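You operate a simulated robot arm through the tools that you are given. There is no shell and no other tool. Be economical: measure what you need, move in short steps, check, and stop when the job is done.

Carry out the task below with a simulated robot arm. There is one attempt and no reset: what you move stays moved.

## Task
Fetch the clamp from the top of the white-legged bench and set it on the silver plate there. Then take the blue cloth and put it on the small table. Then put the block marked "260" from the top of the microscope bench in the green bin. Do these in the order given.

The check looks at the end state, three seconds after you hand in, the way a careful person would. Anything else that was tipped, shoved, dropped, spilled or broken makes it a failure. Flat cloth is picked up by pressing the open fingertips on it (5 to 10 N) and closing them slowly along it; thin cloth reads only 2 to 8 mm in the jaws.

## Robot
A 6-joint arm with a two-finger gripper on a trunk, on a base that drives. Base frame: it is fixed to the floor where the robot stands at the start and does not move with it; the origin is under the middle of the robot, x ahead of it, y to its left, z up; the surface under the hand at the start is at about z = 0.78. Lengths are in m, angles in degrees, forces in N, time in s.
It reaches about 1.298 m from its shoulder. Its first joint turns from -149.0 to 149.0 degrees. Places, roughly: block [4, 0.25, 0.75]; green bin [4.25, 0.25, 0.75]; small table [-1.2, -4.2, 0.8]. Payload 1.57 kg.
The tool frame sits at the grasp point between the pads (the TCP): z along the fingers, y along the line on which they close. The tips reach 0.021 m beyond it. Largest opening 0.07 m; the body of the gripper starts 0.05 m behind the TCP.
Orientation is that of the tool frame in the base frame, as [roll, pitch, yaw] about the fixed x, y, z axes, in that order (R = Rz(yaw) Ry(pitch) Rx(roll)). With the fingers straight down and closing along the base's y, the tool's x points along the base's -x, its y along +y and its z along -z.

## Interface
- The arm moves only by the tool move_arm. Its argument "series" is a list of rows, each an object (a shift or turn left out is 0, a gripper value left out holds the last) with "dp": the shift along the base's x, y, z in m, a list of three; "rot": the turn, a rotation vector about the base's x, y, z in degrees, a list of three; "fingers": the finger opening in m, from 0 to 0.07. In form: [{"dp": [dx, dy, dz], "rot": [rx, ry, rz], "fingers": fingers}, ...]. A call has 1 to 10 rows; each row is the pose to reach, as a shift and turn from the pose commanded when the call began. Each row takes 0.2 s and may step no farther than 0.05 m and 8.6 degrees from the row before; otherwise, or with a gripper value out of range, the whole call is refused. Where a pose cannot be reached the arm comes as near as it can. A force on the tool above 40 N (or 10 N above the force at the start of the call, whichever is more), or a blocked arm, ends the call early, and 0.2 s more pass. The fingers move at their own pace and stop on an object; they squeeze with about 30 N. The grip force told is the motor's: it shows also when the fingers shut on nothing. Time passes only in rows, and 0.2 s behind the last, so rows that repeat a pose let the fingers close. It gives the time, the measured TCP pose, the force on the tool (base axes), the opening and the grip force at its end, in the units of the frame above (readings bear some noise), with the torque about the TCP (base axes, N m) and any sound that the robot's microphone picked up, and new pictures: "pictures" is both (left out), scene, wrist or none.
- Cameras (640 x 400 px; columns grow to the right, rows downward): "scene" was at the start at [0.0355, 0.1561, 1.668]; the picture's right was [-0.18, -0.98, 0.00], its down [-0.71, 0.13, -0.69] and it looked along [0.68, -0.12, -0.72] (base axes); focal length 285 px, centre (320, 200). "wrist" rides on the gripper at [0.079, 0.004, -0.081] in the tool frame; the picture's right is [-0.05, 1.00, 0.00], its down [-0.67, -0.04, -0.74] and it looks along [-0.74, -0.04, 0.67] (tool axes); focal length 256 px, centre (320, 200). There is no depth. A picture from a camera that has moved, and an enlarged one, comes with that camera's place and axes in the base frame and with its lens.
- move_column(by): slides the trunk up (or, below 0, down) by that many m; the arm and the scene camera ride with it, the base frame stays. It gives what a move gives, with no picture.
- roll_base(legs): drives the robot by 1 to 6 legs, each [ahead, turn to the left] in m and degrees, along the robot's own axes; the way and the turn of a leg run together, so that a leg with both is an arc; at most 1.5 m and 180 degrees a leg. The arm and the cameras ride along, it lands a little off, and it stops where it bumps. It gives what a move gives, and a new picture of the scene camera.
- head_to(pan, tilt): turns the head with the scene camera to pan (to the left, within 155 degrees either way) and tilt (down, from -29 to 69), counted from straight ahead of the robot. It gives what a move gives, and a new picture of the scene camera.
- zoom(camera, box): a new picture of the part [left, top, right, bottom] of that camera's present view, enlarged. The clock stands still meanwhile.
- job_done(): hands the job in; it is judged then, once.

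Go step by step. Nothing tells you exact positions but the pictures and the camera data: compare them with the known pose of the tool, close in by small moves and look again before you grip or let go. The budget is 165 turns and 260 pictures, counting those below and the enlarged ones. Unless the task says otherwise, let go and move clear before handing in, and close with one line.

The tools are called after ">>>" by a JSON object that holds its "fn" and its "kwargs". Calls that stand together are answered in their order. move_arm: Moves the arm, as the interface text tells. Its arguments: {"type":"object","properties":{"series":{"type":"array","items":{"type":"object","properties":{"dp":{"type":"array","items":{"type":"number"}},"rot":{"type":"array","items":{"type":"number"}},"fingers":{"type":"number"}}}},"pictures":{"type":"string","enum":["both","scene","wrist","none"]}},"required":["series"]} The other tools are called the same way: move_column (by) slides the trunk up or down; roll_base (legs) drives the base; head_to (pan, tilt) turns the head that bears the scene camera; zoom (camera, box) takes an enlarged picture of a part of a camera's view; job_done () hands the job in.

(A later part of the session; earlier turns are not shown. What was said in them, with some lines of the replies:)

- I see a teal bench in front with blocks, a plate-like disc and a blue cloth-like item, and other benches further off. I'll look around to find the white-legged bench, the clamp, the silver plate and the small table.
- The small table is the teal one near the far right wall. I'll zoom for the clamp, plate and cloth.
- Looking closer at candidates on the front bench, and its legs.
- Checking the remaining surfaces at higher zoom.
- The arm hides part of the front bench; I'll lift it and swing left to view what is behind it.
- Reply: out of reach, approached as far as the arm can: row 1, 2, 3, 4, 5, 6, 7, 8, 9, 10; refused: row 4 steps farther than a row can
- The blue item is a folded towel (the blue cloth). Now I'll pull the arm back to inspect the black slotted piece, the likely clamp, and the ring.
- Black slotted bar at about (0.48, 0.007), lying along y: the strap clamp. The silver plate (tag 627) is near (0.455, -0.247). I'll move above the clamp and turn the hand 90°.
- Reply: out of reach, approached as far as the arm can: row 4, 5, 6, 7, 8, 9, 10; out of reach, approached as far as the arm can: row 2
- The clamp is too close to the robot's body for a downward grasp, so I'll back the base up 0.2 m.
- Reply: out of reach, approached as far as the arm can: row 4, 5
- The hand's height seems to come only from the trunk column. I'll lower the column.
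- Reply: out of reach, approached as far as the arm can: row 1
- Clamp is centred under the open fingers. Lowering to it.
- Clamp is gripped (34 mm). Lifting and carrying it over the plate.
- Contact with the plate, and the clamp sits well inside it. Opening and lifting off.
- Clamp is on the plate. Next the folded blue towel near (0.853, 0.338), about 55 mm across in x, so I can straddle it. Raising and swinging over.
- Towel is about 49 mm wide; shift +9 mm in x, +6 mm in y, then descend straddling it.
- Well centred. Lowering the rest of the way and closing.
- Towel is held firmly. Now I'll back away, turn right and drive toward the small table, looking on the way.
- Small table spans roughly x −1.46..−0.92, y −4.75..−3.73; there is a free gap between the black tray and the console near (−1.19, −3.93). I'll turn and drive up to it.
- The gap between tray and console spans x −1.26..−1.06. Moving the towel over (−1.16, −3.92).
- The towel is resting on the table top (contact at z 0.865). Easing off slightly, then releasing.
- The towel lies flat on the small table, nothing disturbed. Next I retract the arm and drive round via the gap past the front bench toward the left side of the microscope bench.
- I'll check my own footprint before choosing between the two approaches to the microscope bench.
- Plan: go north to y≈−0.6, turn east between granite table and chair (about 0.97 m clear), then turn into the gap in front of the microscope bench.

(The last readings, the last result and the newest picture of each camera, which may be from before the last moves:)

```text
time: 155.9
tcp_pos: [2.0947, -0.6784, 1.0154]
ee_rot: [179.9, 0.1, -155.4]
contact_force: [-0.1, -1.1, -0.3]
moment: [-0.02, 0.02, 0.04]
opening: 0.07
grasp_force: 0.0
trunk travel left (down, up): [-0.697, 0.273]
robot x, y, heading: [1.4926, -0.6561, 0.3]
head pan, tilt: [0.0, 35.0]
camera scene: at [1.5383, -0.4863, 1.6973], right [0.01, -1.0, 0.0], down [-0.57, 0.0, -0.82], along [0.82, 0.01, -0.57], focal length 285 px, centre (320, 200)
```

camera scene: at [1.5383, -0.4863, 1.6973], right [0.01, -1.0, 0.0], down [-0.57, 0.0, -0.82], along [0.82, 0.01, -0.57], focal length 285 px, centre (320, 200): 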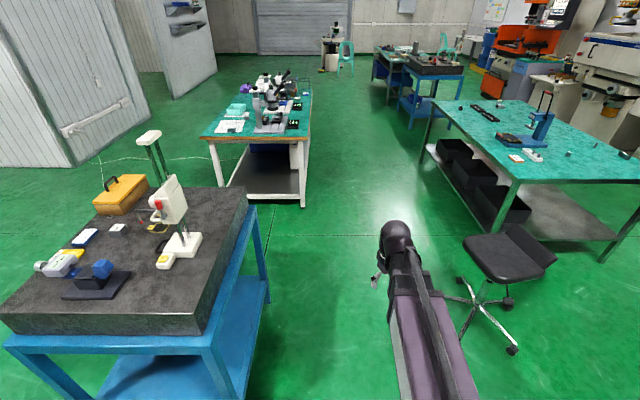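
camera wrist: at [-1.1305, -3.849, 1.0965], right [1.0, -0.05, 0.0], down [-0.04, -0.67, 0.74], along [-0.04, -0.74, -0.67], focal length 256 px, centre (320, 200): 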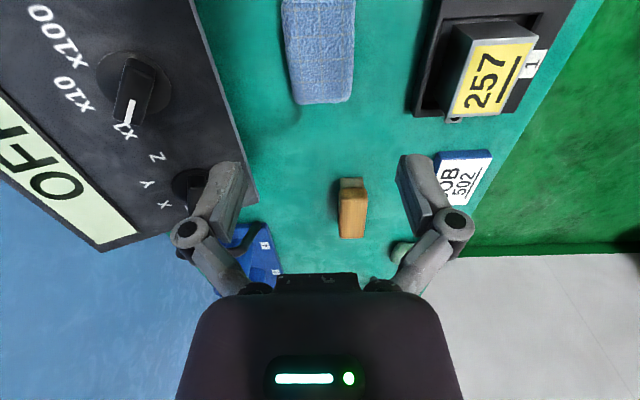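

>>> {"fn": "roll_base", "kwargs": {"legs": [[0.9, 0], [0.86, 0]]}}

>>> {"fn": "move_column", "kwargs": {"by": 0.15}}

>>> {"fn": "head_to", "kwargs": {"pan": 60, "tilt": 40}}

```text
time: 166.8
tcp_pos: [3.8397, -0.6379, 1.0167]
ee_rot: [-180.0, 0.0, -154.4]
contact_force: [-0.5, -0.7, 0.4]
moment: [0.02, -0.02, 0.01]
opening: 0.0701
grasp_force: 0.1
trunk travel left (down, up): [-0.697, 0.273]
robot x, y, heading: [3.2383, -0.6236, 1.5]
head pan, tilt: [0.0, 35.0]
camera scene: at [3.2798, -0.4554, 1.6973], right [0.02, -1.0, 0.0], down [-0.57, -0.01, -0.82], along [0.82, 0.02, -0.57], focal length 285 px, centre (320, 200)
```

scene: 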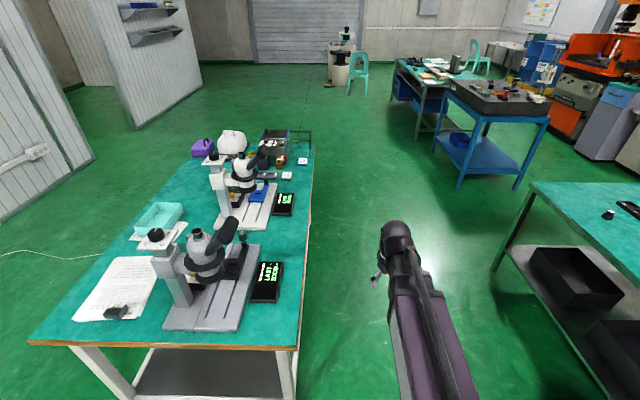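

```text
time: 168.5
tcp_pos: [3.8395, -0.6383, 1.1657]
ee_rot: [-180.0, 0.0, -154.4]
contact_force: [-0.6, 0.1, 0.7]
moment: [-0.01, -0.03, -0.01]
opening: 0.07
grasp_force: 0.0
trunk travel left (down, up): [-0.847, 0.123]
robot x, y, heading: [3.2391, -0.6275, 1.5]
head pan, tilt: [0.0, 35.0]
```

```text
time: 169.8
tcp_pos: [3.8384, -0.6381, 1.1653]
ee_rot: [-179.9, 0.0, -154.4]
contact_force: [0.6, 0.5, 0.8]
moment: [-0.02, -0.01, -0.01]
opening: 0.0704
grasp_force: 0.1
trunk travel left (down, up): [-0.847, 0.123]
robot x, y, heading: [3.2377, -0.6256, 1.4]
head pan, tilt: [60.0, 40.0]
camera scene: at [3.2323, -0.3829, 1.8397], right [0.88, -0.48, 0.0], down [-0.31, -0.56, -0.77], along [0.37, 0.67, -0.64], focal length 285 px, centre (320, 200)
```

scene: 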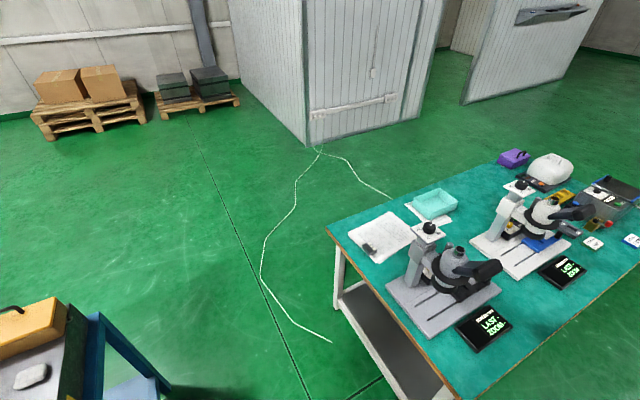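

>>> {"fn": "zoom", "kwargs": {"camera": "scene", "box": [330, 170, 490, 290]}}

>>> {"fn": "roll_base", "kwargs": {"legs": [[0, 88.5]]}}

```text
3.33 times, centred on (410, 230) of scene
camera zoom: at [3.2323, -0.3829, 1.8397], right [0.88, -0.48, 0.0], down [-0.31, -0.56, -0.77], along [0.37, 0.67, -0.64], focal length 949 px, centre (20, 100)
```

zoom: 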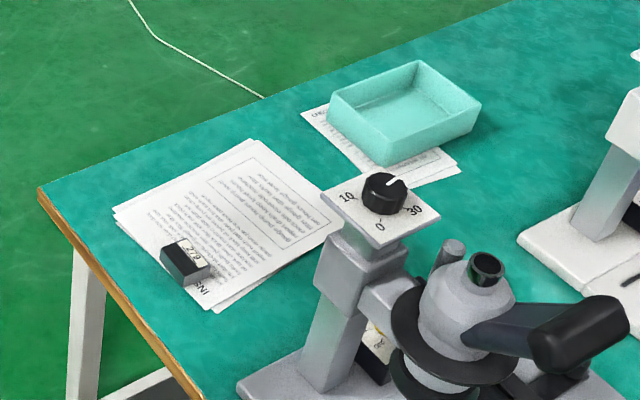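

```text
time: 175.7
tcp_pos: [3.2856, -0.0323, 1.1667]
ee_rot: [-179.9, 0.0, -67.7]
contact_force: [0.3, -0.4, 0.1]
moment: [0.02, 0.0, 0.01]
opening: 0.0702
grasp_force: 0.0
trunk travel left (down, up): [-0.847, 0.123]
robot x, y, heading: [3.2003, -0.6253, 87.7]
head pan, tilt: [60.0, 40.0]
camera scene: at [2.958, -0.6208, 1.8398], right [0.54, 0.84, 0.0], down [0.54, -0.34, -0.77], along [-0.65, 0.41, -0.64], focal length 285 px, centre (320, 200)
```

scene: 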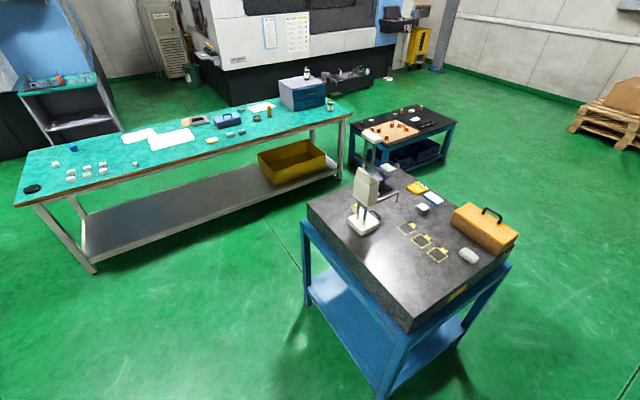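

>>> {"fn": "roll_base", "kwargs": {"legs": [[0.6, 1]]}}

>>> {"fn": "head_to", "kwargs": {"pan": -75, "tilt": 45}}

>>> {"fn": "zoom", "kwargs": {"camera": "scene", "box": [200, 140, 440, 290]}}

```text
time: 179.7
tcp_pos: [3.308, 0.5649, 1.1654]
ee_rot: [180.0, 0.0, -67.5]
contact_force: [0.2, 0.1, 0.6]
moment: [-0.01, 0.0, -0.01]
opening: 0.0699
grasp_force: 0.1
trunk travel left (down, up): [-0.847, 0.123]
robot x, y, heading: [3.2207, -0.0329, 87.8]
head pan, tilt: [60.0, 40.0]
camera scene: at [2.9824, -0.0241, 1.8397], right [0.53, 0.85, 0.0], down [0.54, -0.34, -0.77], along [-0.65, 0.41, -0.64], focal length 285 px, centre (320, 200)
```

scene: 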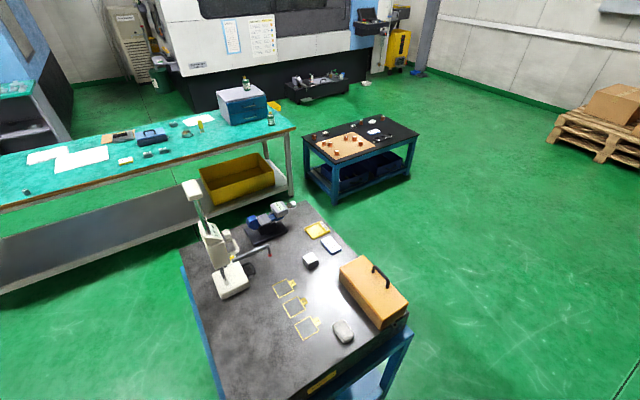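

```text
time: 181.9
tcp_pos: [3.3073, 0.5657, 1.1652]
ee_rot: [180.0, 0.0, -67.4]
contact_force: [-0.7, 0.0, -0.2]
moment: [0.04, 0.02, -0.01]
opening: 0.0702
grasp_force: 0.1
trunk travel left (down, up): [-0.847, 0.123]
robot x, y, heading: [3.2242, -0.035, 87.7]
head pan, tilt: [-75.0, 45.0]
camera scene: at [3.1337, -0.0518, 1.8325], right [0.22, -0.97, 0.0], down [-0.69, -0.16, -0.71], along [0.69, 0.16, -0.71], focal length 285 px, centre (320, 200)
```

scene: 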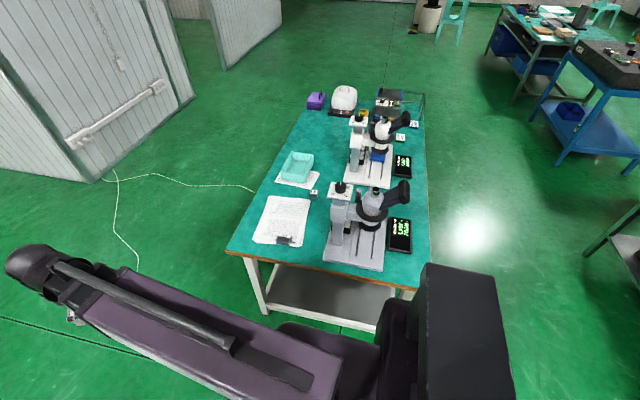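

```text
2.67 times, centred on (320, 215) of scene
camera zoom: at [3.1337, -0.0518, 1.8325], right [0.22, -0.97, 0.0], down [-0.69, -0.16, -0.71], along [0.69, 0.16, -0.71], focal length 760 px, centre (320, 160)
```

zoom: 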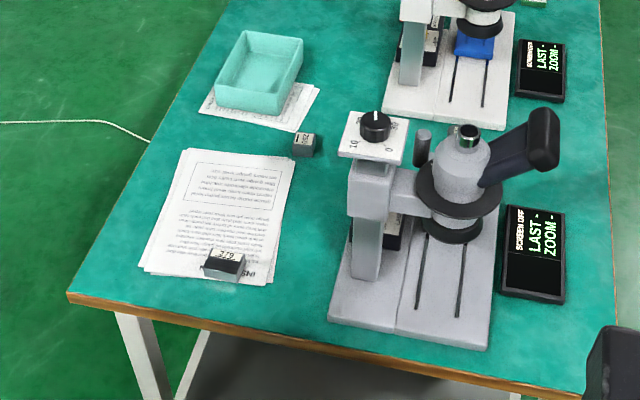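

>>> {"fn": "zoom", "kwargs": {"camera": "scene", "box": [296, 175, 336, 200]}}

>>> {"fn": "zoom", "kwargs": {"camera": "scene", "box": [325, 205, 373, 245]}}

>>> {"fn": "zoom", "kwargs": {"camera": "scene", "box": [345, 145, 385, 175]}}

>>> {"fn": "zoom", "kwargs": {"camera": "scene", "box": [264, 225, 304, 250]}}

```text
16.00 times, centred on (316, 188) of scene
camera zoom: at [3.1337, -0.0518, 1.8325], right [0.22, -0.97, 0.0], down [-0.69, -0.16, -0.71], along [0.69, 0.16, -0.71], focal length 4557 px, centre (384, 400)
```

zoom: 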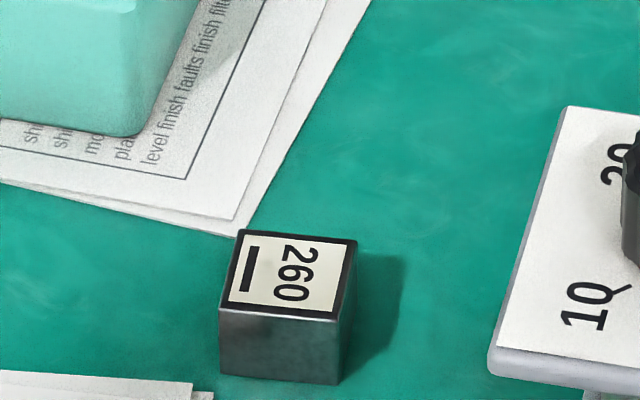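

```text
10.00 times, centred on (349, 225) of scene
camera zoom: at [3.1337, -0.0518, 1.8325], right [0.22, -0.97, 0.0], down [-0.69, -0.16, -0.71], along [0.69, 0.16, -0.71], focal length 2848 px, centre (30, -50)
```

zoom: 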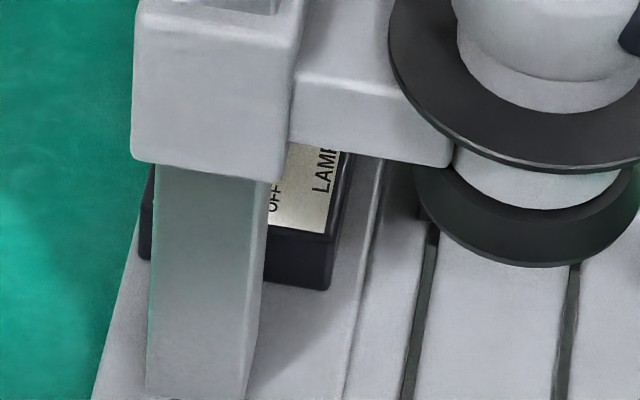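

```text
13.33 times, centred on (365, 160) of scene
camera zoom: at [3.1337, -0.0518, 1.8325], right [0.22, -0.97, 0.0], down [-0.69, -0.16, -0.71], along [0.69, 0.16, -0.71], focal length 3797 px, centre (-280, 733)
```

zoom: 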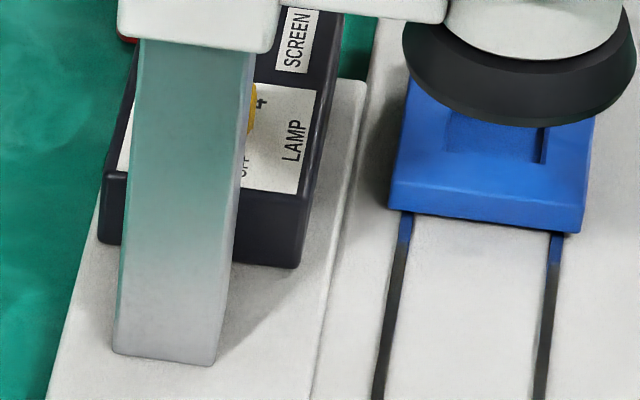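

```text
16.00 times, centred on (284, 238) of scene
camera zoom: at [3.1337, -0.0518, 1.8325], right [0.22, -0.97, 0.0], down [-0.69, -0.16, -0.71], along [0.69, 0.16, -0.71], focal length 4557 px, centre (896, -400)
```

zoom: 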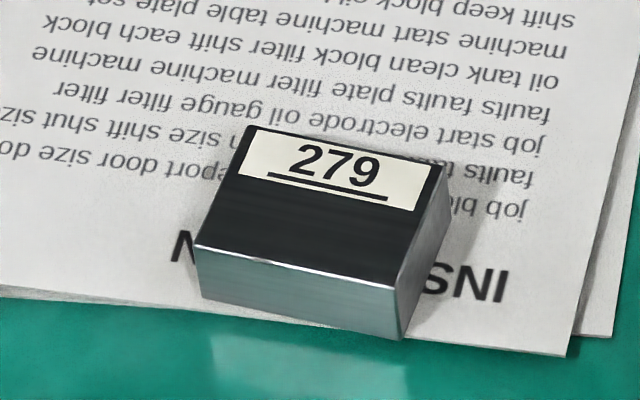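

Block "260" sits by the teal (green) bin at about (4.17, 0.22); the bin is centred near (4.35, 0.36). To keep the boom clear of the microscope, I'll move up to y≈0.35, staying short of the cable.

>>> {"fn": "roll_base", "kwargs": {"legs": [[0.38, 0]]}}

>>> {"fn": "zoom", "kwargs": {"camera": "scene", "box": [160, 100, 480, 300]}}

```text
time: 184.7
tcp_pos: [3.3185, 0.9447, 1.165]
ee_rot: [-179.9, -0.1, -67.3]
contact_force: [0.0, 0.6, -0.6]
moment: [-0.01, -0.02, 0.0]
opening: 0.0698
grasp_force: 0.1
trunk travel left (down, up): [-0.847, 0.123]
robot x, y, heading: [3.2363, 0.3449, 88.1]
head pan, tilt: [-75.0, 45.0]
camera scene: at [3.1474, 0.3272, 1.8325], right [0.23, -0.97, 0.0], down [-0.69, -0.16, -0.71], along [0.69, 0.16, -0.71], focal length 285 px, centre (320, 200)
```

scene: 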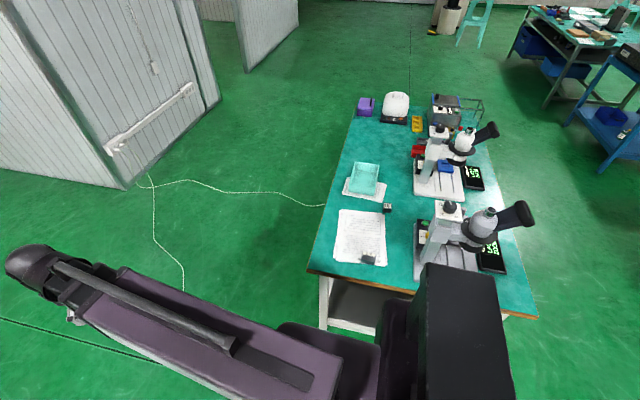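

```text
2.00 times, centred on (320, 200) of scene
camera zoom: at [3.1474, 0.3272, 1.8325], right [0.23, -0.97, 0.0], down [-0.69, -0.16, -0.71], along [0.69, 0.16, -0.71], focal length 570 px, centre (320, 200)
```

zoom: 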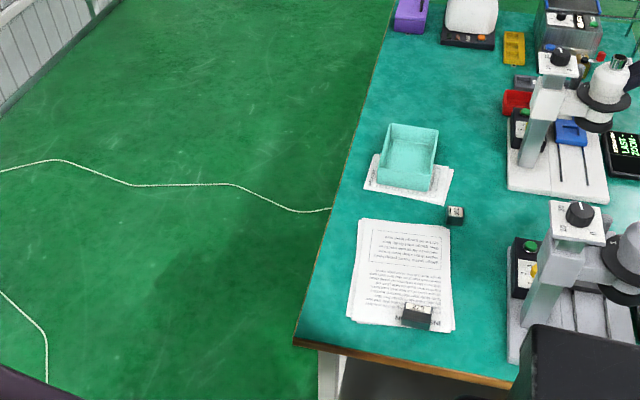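

>>> {"fn": "move_arm", "kwargs": {"series": [{"dp": [0.042, -0.018, 0], "rot": [0, 0, -5]}, {"dp": [0.084, -0.036, 0], "rot": [0, 0, -10]}, {"dp": [0.126, -0.055, 0], "rot": [0, 0, -15]}, {"dp": [0.169, -0.073, 0], "rot": [0, 0, -20]}, {"dp": [0.211, -0.092, 0], "rot": [0, 0, -25]}, {"dp": [0.253, -0.11, 0], "rot": [0, 0, -30]}, {"dp": [0.295, -0.128, 0], "rot": [0, 0, -35]}, {"dp": [0.338, -0.147, 0], "rot": [0, 0, -40]}, {"dp": [0.38, -0.165, 0], "rot": [0, 0, -45]}], "pictures": "none"}}

>>> {"fn": "move_arm", "kwargs": {"series": [{"dp": [0.03, -0.036, 0], "rot": [0, 0, -7]}, {"dp": [0.06, -0.073, 0], "rot": [0, 0, -14]}, {"dp": [0.09, -0.11, 0], "rot": [0, 0, -21]}, {"dp": [0.12, -0.145, 0], "rot": [0, 0, -28]}, {"dp": [0.15, -0.18, 0], "rot": [0, 0, -35]}, {"dp": [0.18, -0.215, 0], "rot": [0, 0, -42]}, {"dp": [0.21, -0.25, 0], "rot": [0, 0, -49]}, {"dp": [0.24, -0.285, 0], "rot": [0, 0, -56]}, {"dp": [0.27, -0.32, 0], "rot": [0, 0, -62]}, {"dp": [0.3, -0.355, 0], "rot": [0, 0, -67.7]}]}}

```text
time: 186.7
tcp_pos: [3.7002, 0.7794, 1.1657]
ee_rot: [179.9, 0.1, -112.4]
contact_force: [0.3, -0.2, 0.7]
moment: [0.01, 0.01, -0.01]
opening: 0.0702
grasp_force: 0.2
trunk travel left (down, up): [-0.847, 0.123]
robot x, y, heading: [3.2392, 0.352, 88.1]
head pan, tilt: [-75.0, 45.0]
```

```text
time: 188.9
tcp_pos: [3.9983, 0.4222, 1.1655]
ee_rot: [-179.9, 0.0, 179.9]
contact_force: [0.5, -0.2, -0.6]
moment: [0.01, 0.04, -0.01]
opening: 0.0699
grasp_force: 0.0
trunk travel left (down, up): [-0.847, 0.123]
robot x, y, heading: [3.2406, 0.3491, 88.4]
head pan, tilt: [-75.0, 45.0]
camera scene: at [3.1484, 0.3251, 1.8325], right [0.23, -0.97, 0.0], down [-0.69, -0.16, -0.71], along [0.69, 0.16, -0.71], focal length 285 px, centre (320, 200)
camera wrist: at [3.9184, 0.4264, 1.2463], right [0.05, 1.0, 0.0], down [0.67, -0.04, 0.74], along [0.74, -0.04, -0.67], focal length 256 px, centre (320, 200)
```

scene: 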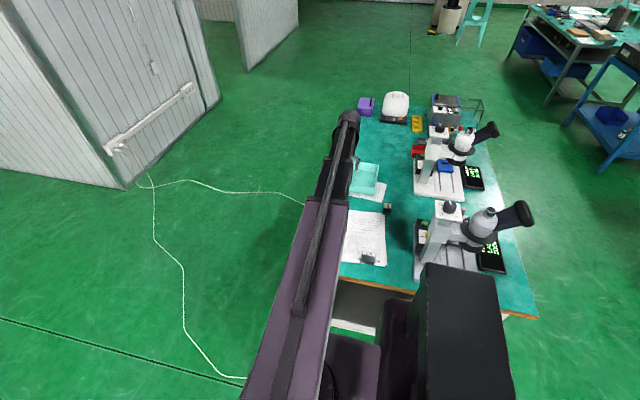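
wrist: 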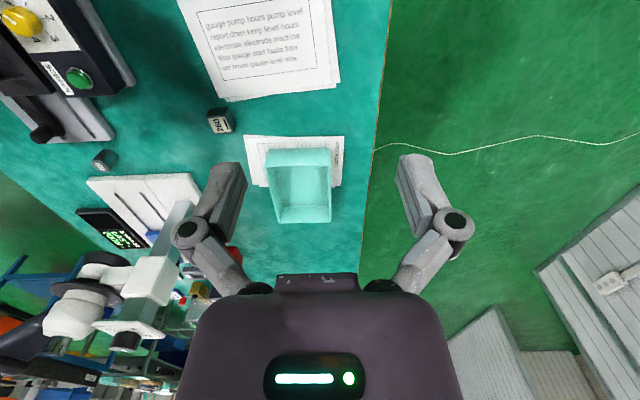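

>>> {"fn": "move_arm", "kwargs": {"series": [{"dp": [0.03, -0.035, 0]}, {"dp": [0.06, -0.07, 0]}, {"dp": [0.09, -0.105, 0]}, {"dp": [0.12, -0.14, 0]}, {"dp": [0.15, -0.175, 0]}, {"dp": [0.178, -0.207, 0]}, {"dp": [0.178, -0.207, 0]}], "pictures": "none"}}

>>> {"fn": "move_column", "kwargs": {"by": -0.2}}

>>> {"fn": "move_arm", "kwargs": {"series": [{"dp": [0, 0, 0]}]}}

```text
time: 190.5
tcp_pos: [4.175, 0.2161, 1.1655]
ee_rot: [-180.0, 0.0, -180.0]
contact_force: [-1.5, 0.3, -0.8]
moment: [-0.05, -0.03, 0.01]
opening: 0.0702
grasp_force: 0.0
trunk travel left (down, up): [-0.847, 0.123]
robot x, y, heading: [3.2424, 0.3469, 88.1]
head pan, tilt: [-75.0, 45.0]
```

```text
time: 192.7
tcp_pos: [4.1753, 0.2171, 0.9653]
ee_rot: [-179.9, 0.0, 180.0]
contact_force: [-0.5, -0.5, -0.1]
moment: [-0.04, 0.0, 0.04]
opening: 0.07
grasp_force: 0.0
trunk travel left (down, up): [-0.647, 0.323]
robot x, y, heading: [3.239, 0.3478, 88.0]
head pan, tilt: [-75.0, 45.0]
```

```text
time: 193.1
tcp_pos: [4.1761, 0.2172, 0.9653]
ee_rot: [179.9, 0.0, 180.0]
contact_force: [-0.7, 0.4, -0.8]
moment: [0.0, -0.05, 0.01]
opening: 0.0699
grasp_force: 0.2
trunk travel left (down, up): [-0.647, 0.323]
robot x, y, heading: [3.2404, 0.3461, 88.2]
head pan, tilt: [-75.0, 45.0]
camera scene: at [3.1476, 0.3258, 1.6325], right [0.23, -0.97, 0.0], down [-0.69, -0.16, -0.71], along [0.69, 0.16, -0.71], focal length 285 px, centre (320, 200)
camera wrist: at [4.0946, 0.2201, 1.0465], right [0.05, 1.0, 0.0], down [0.67, -0.04, 0.74], along [0.74, -0.04, -0.67], focal length 256 px, centre (320, 200)
```

scene: 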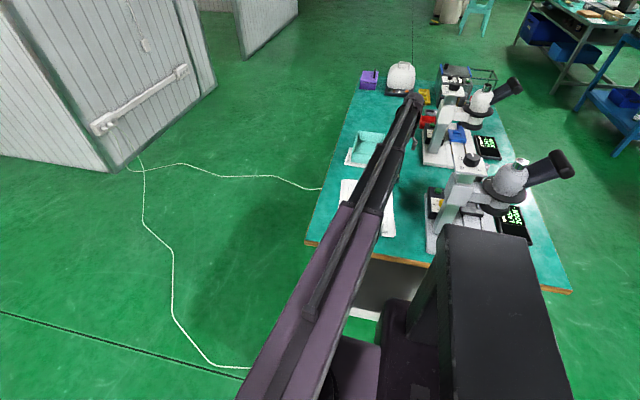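
wrist: 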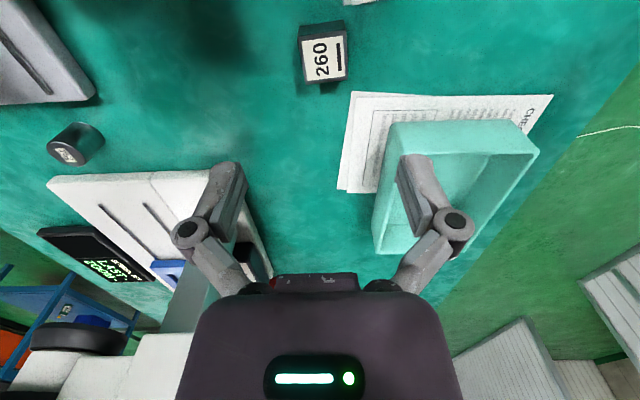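

Block 260 is directly below, turned about 6°. Aligning and descending.

>>> {"fn": "move_arm", "kwargs": {"series": [{"dp": [-0.002, 0.003, 0], "rot": [0, 0, 6]}, {"dp": [-0.002, 0.003, 0], "rot": [0, 0, 6]}], "pictures": "none"}}

>>> {"fn": "move_column", "kwargs": {"by": -0.11}}

>>> {"fn": "move_arm", "kwargs": {"series": [{"dp": [0, 0, 0]}], "pictures": "wrist"}}

```text
time: 193.7
tcp_pos: [4.1736, 0.2198, 0.9653]
ee_rot: [-179.9, 0.0, -173.9]
contact_force: [-0.1, 0.5, 0.3]
moment: [-0.01, -0.05, -0.01]
opening: 0.0698
grasp_force: 0.1
trunk travel left (down, up): [-0.647, 0.323]
robot x, y, heading: [3.2399, 0.3455, 88.3]
head pan, tilt: [-75.0, 45.0]
```

```text
time: 195.1
tcp_pos: [4.1728, 0.2204, 0.8555]
ee_rot: [180.0, 0.0, -174.0]
contact_force: [-0.1, -0.8, -0.1]
moment: [0.0, -0.01, 0.02]
opening: 0.0701
grasp_force: 0.1
trunk travel left (down, up): [-0.537, 0.433]
robot x, y, heading: [3.2429, 0.3442, 88.4]
head pan, tilt: [-75.0, 45.0]
```

```text
time: 195.5
tcp_pos: [4.1729, 0.2207, 0.8557]
ee_rot: [-179.9, 0.0, -173.9]
contact_force: [-0.3, 0.7, 0.0]
moment: [0.01, 0.0, -0.06]
opening: 0.07
grasp_force: 0.2
trunk travel left (down, up): [-0.537, 0.433]
robot x, y, heading: [3.2382, 0.3491, 88.3]
head pan, tilt: [-75.0, 45.0]
camera wrist: at [4.0928, 0.2149, 0.9365], right [-0.05, 1.0, 0.0], down [0.67, 0.03, 0.74], along [0.74, 0.04, -0.67], focal length 256 px, centre (320, 200)
```

wrist: 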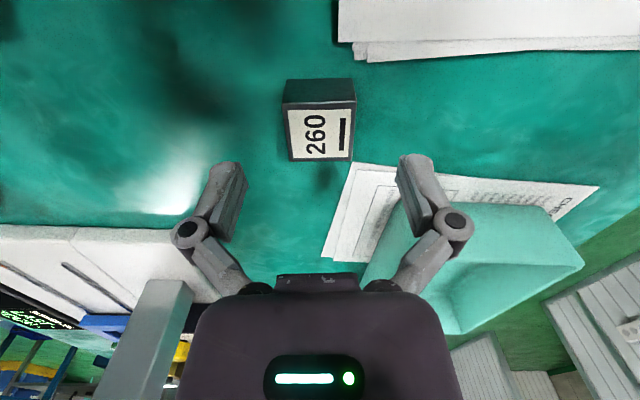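

>>> {"fn": "move_arm", "kwargs": {"series": [{"dp": [0.002, 0, 0]}], "pictures": "none"}}

>>> {"fn": "move_column", "kwargs": {"by": -0.05}}

>>> {"fn": "move_arm", "kwargs": {"series": [{"fingers": 0.06}, {"fingers": 0.05}, {"fingers": 0.04}, {"fingers": 0.03}, {"fingers": 0.02}, {"fingers": 0.0}, {"fingers": 0.0}], "pictures": "wrist"}}

```text
time: 195.9
tcp_pos: [4.1772, 0.2197, 0.8542]
ee_rot: [-180.0, 0.0, -174.0]
contact_force: [-0.4, -0.1, 0.2]
moment: [-0.02, -0.04, 0.02]
opening: 0.0701
grasp_force: 0.1
trunk travel left (down, up): [-0.537, 0.433]
robot x, y, heading: [3.2411, 0.3457, 88.1]
head pan, tilt: [-75.0, 45.0]
```

```text
time: 196.8
tcp_pos: [4.1744, 0.2198, 0.8052]
ee_rot: [179.9, -0.1, -174.0]
contact_force: [0.5, 0.7, -0.8]
moment: [0.0, -0.03, -0.01]
opening: 0.0702
grasp_force: 0.1
trunk travel left (down, up): [-0.487, 0.483]
robot x, y, heading: [3.2378, 0.3478, 88.3]
head pan, tilt: [-75.0, 45.0]
```

```text
time: 198.4
tcp_pos: [4.1748, 0.2202, 0.8054]
ee_rot: [-180.0, 0.0, -174.0]
contact_force: [0.7, 0.6, 2.1]
moment: [0.02, 0.01, -0.06]
opening: 0.0399
grasp_force: 30.2
trunk travel left (down, up): [-0.487, 0.483]
robot x, y, heading: [3.2395, 0.3481, 88.4]
head pan, tilt: [-75.0, 45.0]
camera wrist: at [4.0945, 0.215, 0.8866], right [-0.05, 1.0, 0.0], down [0.67, 0.03, 0.74], along [0.74, 0.04, -0.67], focal length 256 px, centre (320, 200)
```

wrist: 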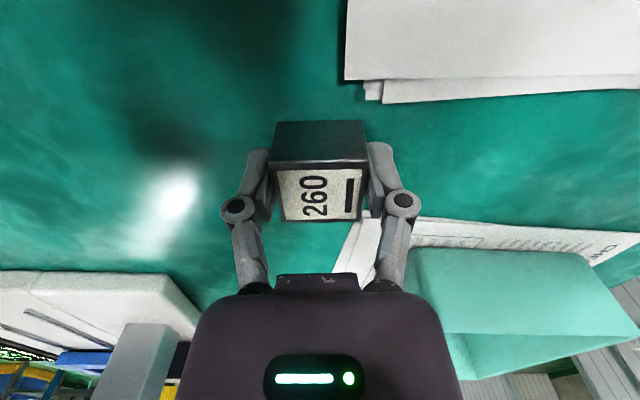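

Gripped (40 mm). Lifting and moving above the bin.

>>> {"fn": "move_column", "kwargs": {"by": 0.16}}

>>> {"fn": "move_arm", "kwargs": {"series": [{"dp": [0.028, 0.029, 0]}, {"dp": [0.056, 0.058, 0]}, {"dp": [0.084, 0.087, 0]}, {"dp": [0.112, 0.116, 0]}, {"dp": [0.14, 0.145, 0]}, {"dp": [0.14, 0.145, 0]}]}}

>>> {"fn": "zoom", "kwargs": {"camera": "scene", "box": [300, 80, 460, 200]}}

```text
time: 200.3
tcp_pos: [4.1756, 0.2196, 0.9649]
ee_rot: [-180.0, 0.0, -174.0]
contact_force: [-0.2, 0.0, -4.1]
moment: [0.01, 0.01, -0.01]
opening: 0.0396
grasp_force: 29.9
trunk travel left (down, up): [-0.647, 0.323]
robot x, y, heading: [3.2353, 0.3435, 88.2]
head pan, tilt: [-75.0, 45.0]
```

```text
time: 201.7
tcp_pos: [4.316, 0.3655, 0.9652]
ee_rot: [179.9, 0.1, -173.9]
contact_force: [0.7, 0.2, -3.8]
moment: [0.0, 0.02, -0.05]
opening: 0.0396
grasp_force: 30.5
trunk travel left (down, up): [-0.647, 0.323]
robot x, y, heading: [3.2379, 0.3465, 88.1]
head pan, tilt: [-75.0, 45.0]
camera scene: at [3.1481, 0.3259, 1.6325], right [0.23, -0.97, 0.0], down [-0.69, -0.16, -0.71], along [0.69, 0.16, -0.71], focal length 285 px, centre (320, 200)
camera wrist: at [4.2356, 0.3603, 1.0462], right [-0.05, 1.0, 0.0], down [0.67, 0.03, 0.74], along [0.74, 0.04, -0.67], focal length 256 px, centre (320, 200)
```

scene: 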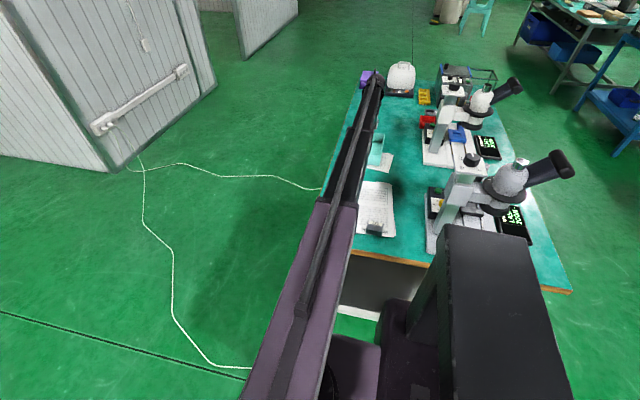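
wrist: 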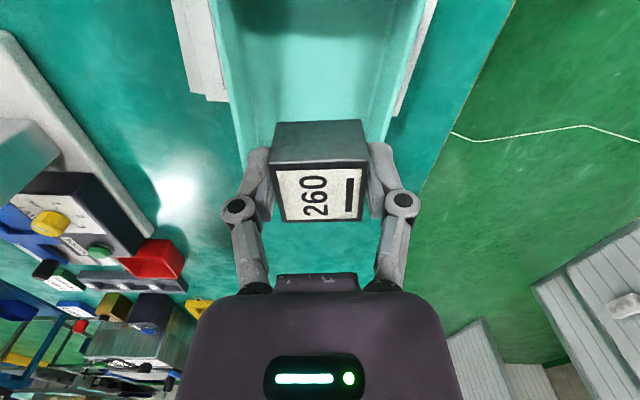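

```text
3.33 times, centred on (380, 140) of scene
camera zoom: at [3.1481, 0.3259, 1.6325], right [0.23, -0.97, 0.0], down [-0.69, -0.16, -0.71], along [0.69, 0.16, -0.71], focal length 949 px, centre (120, 400)
```

zoom: 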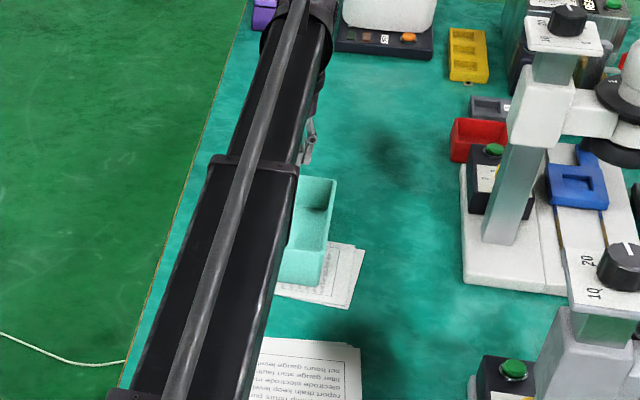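

The block is laterally centred over the bin. Lowering into it.

>>> {"fn": "move_arm", "kwargs": {"series": [{"dp": [-0.006, 0, 0]}], "pictures": "none"}}

>>> {"fn": "move_column", "kwargs": {"by": -0.08}}

>>> {"fn": "move_arm", "kwargs": {"series": [{"dp": [-0.0, 0, 0]}], "pictures": "wrist"}}

```text
time: 202.1
tcp_pos: [4.3097, 0.3652, 0.9656]
ee_rot: [-179.9, 0.0, -174.0]
contact_force: [-0.9, 0.0, -3.9]
moment: [0.01, 0.03, 0.01]
opening: 0.0397
grasp_force: 30.2
trunk travel left (down, up): [-0.647, 0.323]
robot x, y, heading: [3.2352, 0.3436, 88.1]
head pan, tilt: [-75.0, 45.0]
```

```text
time: 203.2
tcp_pos: [4.3089, 0.3648, 0.8854]
ee_rot: [-179.9, -0.1, -174.0]
contact_force: [0.6, 0.2, -4.1]
moment: [-0.02, -0.02, -0.03]
opening: 0.0397
grasp_force: 29.8
trunk travel left (down, up): [-0.567, 0.403]
robot x, y, heading: [3.2362, 0.3503, 88.0]
head pan, tilt: [-75.0, 45.0]
```

```text
time: 203.6
tcp_pos: [4.3094, 0.3654, 0.8845]
ee_rot: [-180.0, 0.0, -174.0]
contact_force: [-0.8, 0.4, -3.6]
moment: [0.0, 0.02, -0.03]
opening: 0.0396
grasp_force: 29.5
trunk travel left (down, up): [-0.567, 0.403]
robot x, y, heading: [3.2356, 0.3481, 88.2]
head pan, tilt: [-75.0, 45.0]
camera wrist: at [4.229, 0.3604, 0.9662], right [-0.05, 1.0, 0.0], down [0.67, 0.03, 0.74], along [0.74, 0.04, -0.67], focal length 256 px, centre (320, 200)
```

wrist: 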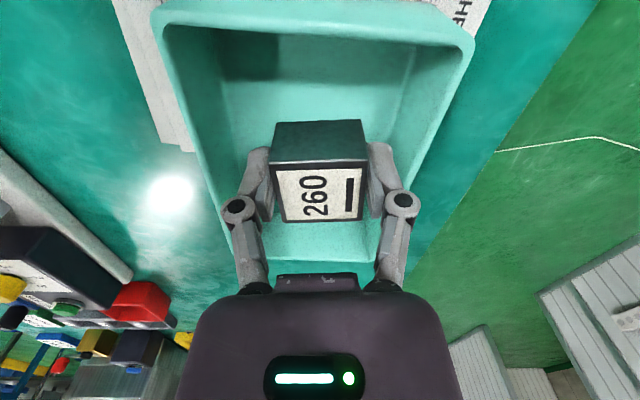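

Bin centre is a bit further; shifting 30 mm in +x and lowering.

>>> {"fn": "move_arm", "kwargs": {"series": [{"dp": [0.015, 0, 0]}, {"dp": [0.03, 0, 0]}, {"dp": [0.03, 0, 0]}], "pictures": "none"}}

>>> {"fn": "move_column", "kwargs": {"by": -0.045}}

>>> {"fn": "move_arm", "kwargs": {"series": [{"dp": [-0.0, 0, 0]}], "pictures": "wrist"}}

```text
time: 204.4
tcp_pos: [4.3397, 0.3659, 0.8852]
ee_rot: [-180.0, -0.1, -173.9]
contact_force: [-0.2, -0.1, -3.0]
moment: [0.0, 0.04, 0.0]
opening: 0.0396
grasp_force: 29.7
trunk travel left (down, up): [-0.567, 0.403]
robot x, y, heading: [3.2346, 0.3468, 88.2]
head pan, tilt: [-75.0, 45.0]
```

```text
time: 205.3
tcp_pos: [4.3404, 0.3643, 0.8392]
ee_rot: [-180.0, 0.1, -173.9]
contact_force: [-0.1, -1.1, -3.1]
moment: [-0.01, -0.01, 0.02]
opening: 0.0396
grasp_force: 29.6
trunk travel left (down, up): [-0.522, 0.448]
robot x, y, heading: [3.2369, 0.3487, 88.4]
head pan, tilt: [-75.0, 45.0]
```

```text
time: 205.7
tcp_pos: [4.3385, 0.3647, 0.8398]
ee_rot: [179.9, 0.0, -173.8]
contact_force: [-0.1, 0.2, -3.6]
moment: [0.0, -0.01, -0.01]
opening: 0.0397
grasp_force: 30.5
trunk travel left (down, up): [-0.522, 0.448]
robot x, y, heading: [3.238, 0.3436, 88.0]
head pan, tilt: [-75.0, 45.0]
camera wrist: at [4.2586, 0.3598, 0.9211], right [-0.05, 1.0, 0.0], down [0.67, 0.03, 0.74], along [0.74, 0.04, -0.67], focal length 256 px, centre (320, 200)
```

wrist: 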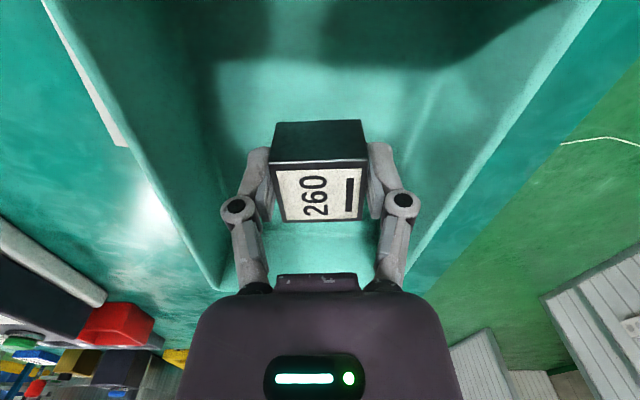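

>>> {"fn": "move_column", "kwargs": {"by": -0.012}}

>>> {"fn": "move_column", "kwargs": {"by": -0.005}}

>>> {"fn": "move_column", "kwargs": {"by": -0.004}}

```text
time: 206.3
tcp_pos: [4.3393, 0.3648, 0.8276]
ee_rot: [180.0, 0.0, -173.9]
contact_force: [0.5, -0.1, -3.9]
moment: [-0.04, 0.0, 0.03]
opening: 0.0398
grasp_force: 29.6
trunk travel left (down, up): [-0.51, 0.46]
robot x, y, heading: [3.2396, 0.3449, 87.9]
head pan, tilt: [-75.0, 45.0]
```

```text
time: 206.9
tcp_pos: [4.3399, 0.3645, 0.8236]
ee_rot: [179.8, 0.0, -173.9]
contact_force: [-0.1, 0.0, -4.4]
moment: [0.04, -0.02, -0.03]
opening: 0.0395
grasp_force: 30.3
trunk travel left (down, up): [-0.505, 0.465]
robot x, y, heading: [3.2378, 0.3479, 88.1]
head pan, tilt: [-75.0, 45.0]
```

```text
time: 207.4
tcp_pos: [4.3397, 0.3645, 0.8196]
ee_rot: [-180.0, -0.1, -174.0]
contact_force: [0.2, 0.1, -3.7]
moment: [0.0, -0.01, -0.01]
opening: 0.0397
grasp_force: 29.9
trunk travel left (down, up): [-0.501, 0.469]
robot x, y, heading: [3.237, 0.3519, 88.1]
head pan, tilt: [-75.0, 45.0]
```

>>> {"fn": "move_column", "kwargs": {"by": -0.004}}

>>> {"fn": "move_column", "kwargs": {"by": -0.003}}

>>> {"fn": "zoom", "kwargs": {"camera": "wrist", "box": [160, 60, 480, 260]}}

```text
time: 207.9
tcp_pos: [4.341, 0.3653, 0.8143]
ee_rot: [180.0, 0.0, -173.9]
contact_force: [0.6, 0.4, -2.7]
moment: [-0.01, 0.02, 0.01]
opening: 0.0399
grasp_force: 29.9
trunk travel left (down, up): [-0.497, 0.473]
robot x, y, heading: [3.2408, 0.3451, 88.0]
head pan, tilt: [-75.0, 45.0]
```

```text
time: 208.4
tcp_pos: [4.3388, 0.3642, 0.8139]
ee_rot: [-180.0, 0.1, -174.0]
contact_force: [6.6, -0.1, 18.8]
moment: [0.01, 0.05, 0.0]
opening: 0.04
grasp_force: 29.9
trunk travel left (down, up): [-0.494, 0.476]
robot x, y, heading: [3.2375, 0.3497, 88.1]
head pan, tilt: [-75.0, 45.0]
```

```text
2.00 times, centred on (320, 160) of wrist
camera zoom: at [4.2579, 0.3598, 0.8952], right [-0.05, 1.0, 0.0], down [0.66, 0.03, 0.75], along [0.75, 0.04, -0.67], focal length 512 px, centre (320, 280)
```

zoom: 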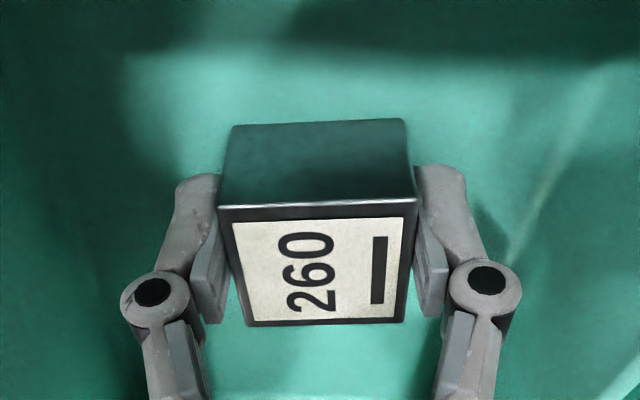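

The block is on the bin floor. Releasing partway, then lifting clear.

>>> {"fn": "move_column", "kwargs": {"by": 0.002}}

>>> {"fn": "move_arm", "kwargs": {"series": [{"fingers": 0.045}, {"fingers": 0.05}, {"fingers": 0.058}, {"fingers": 0.058}], "pictures": "none"}}

>>> {"fn": "move_column", "kwargs": {"by": 0.2}}

>>> {"fn": "move_arm", "kwargs": {"series": [{"dp": [-0.04, 0.0, 0]}, {"dp": [-0.08, 0.0, 0]}, {"dp": [-0.12, 0, 0]}, {"dp": [-0.16, 0, 0]}]}}

```text
time: 209.0
tcp_pos: [4.3384, 0.3654, 0.8146]
ee_rot: [-180.0, -0.2, -173.9]
contact_force: [1.4, 0.1, 1.1]
moment: [0.0, -0.14, -0.05]
opening: 0.0398
grasp_force: 30.4
trunk travel left (down, up): [-0.496, 0.474]
robot x, y, heading: [3.2406, 0.3433, 87.9]
head pan, tilt: [-75.0, 45.0]
```

```text
time: 210.0
tcp_pos: [4.3399, 0.3643, 0.8144]
ee_rot: [-180.0, 0.0, -174.0]
contact_force: [1.1, -0.2, -0.6]
moment: [-0.03, -0.02, 0.0]
opening: 0.0579
grasp_force: 0.0
trunk travel left (down, up): [-0.496, 0.474]
robot x, y, heading: [3.2381, 0.3488, 88.2]
head pan, tilt: [-75.0, 45.0]
```

```text
time: 212.1
tcp_pos: [4.3384, 0.3654, 1.0142]
ee_rot: [180.0, 0.0, -173.9]
contact_force: [-0.7, -0.6, 0.1]
moment: [0.04, -0.03, -0.04]
opening: 0.0581
grasp_force: 0.1
trunk travel left (down, up): [-0.696, 0.274]
robot x, y, heading: [3.2425, 0.3464, 87.8]
head pan, tilt: [-75.0, 45.0]
```

```text
time: 213.1
tcp_pos: [4.1755, 0.3638, 1.0151]
ee_rot: [-180.0, 0.1, -173.9]
contact_force: [0.1, 0.7, 0.4]
moment: [-0.03, -0.02, 0.0]
opening: 0.0582
grasp_force: 0.0
trunk travel left (down, up): [-0.696, 0.274]
robot x, y, heading: [3.2411, 0.348, 88.3]
head pan, tilt: [-75.0, 45.0]
camera scene: at [3.1468, 0.3259, 1.6814], right [0.23, -0.97, 0.0], down [-0.69, -0.16, -0.71], along [0.69, 0.16, -0.71], focal length 285 px, centre (320, 200)
camera wrist: at [4.0954, 0.3596, 1.096], right [-0.05, 1.0, 0.0], down [0.67, 0.03, 0.75], along [0.74, 0.04, -0.67], focal length 256 px, centre (320, 200)
```

scene: 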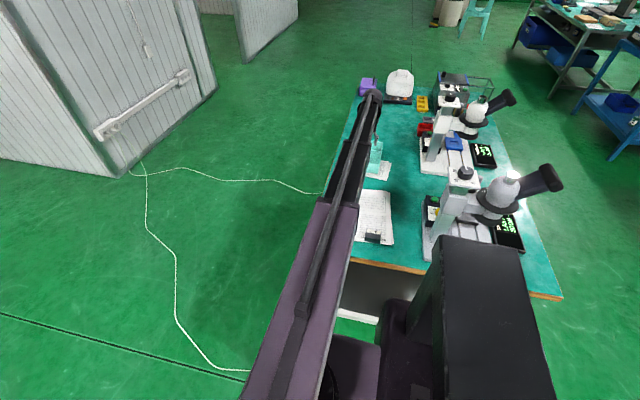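
wrist: 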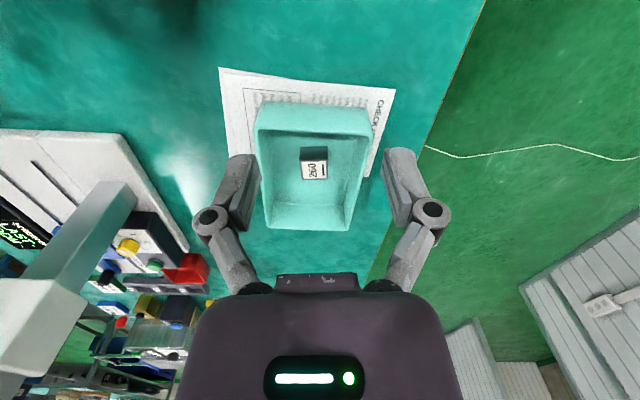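

Block 260 sits in the green bin, the towel is on the small table, and the clamp is on the silver plate, with the arm clear. Handing in.

>>> {"fn": "job_done", "kwargs": {}}

```text
The job is handed in.
```

The job is handed in: the clamp is on the silver plate, the blue cloth is on the small table, and block 260 is in the green bin. I took the black slotted bar on the bench as the clamp, since nothing there is labelled as one. I saw nothing else tipped or moved.
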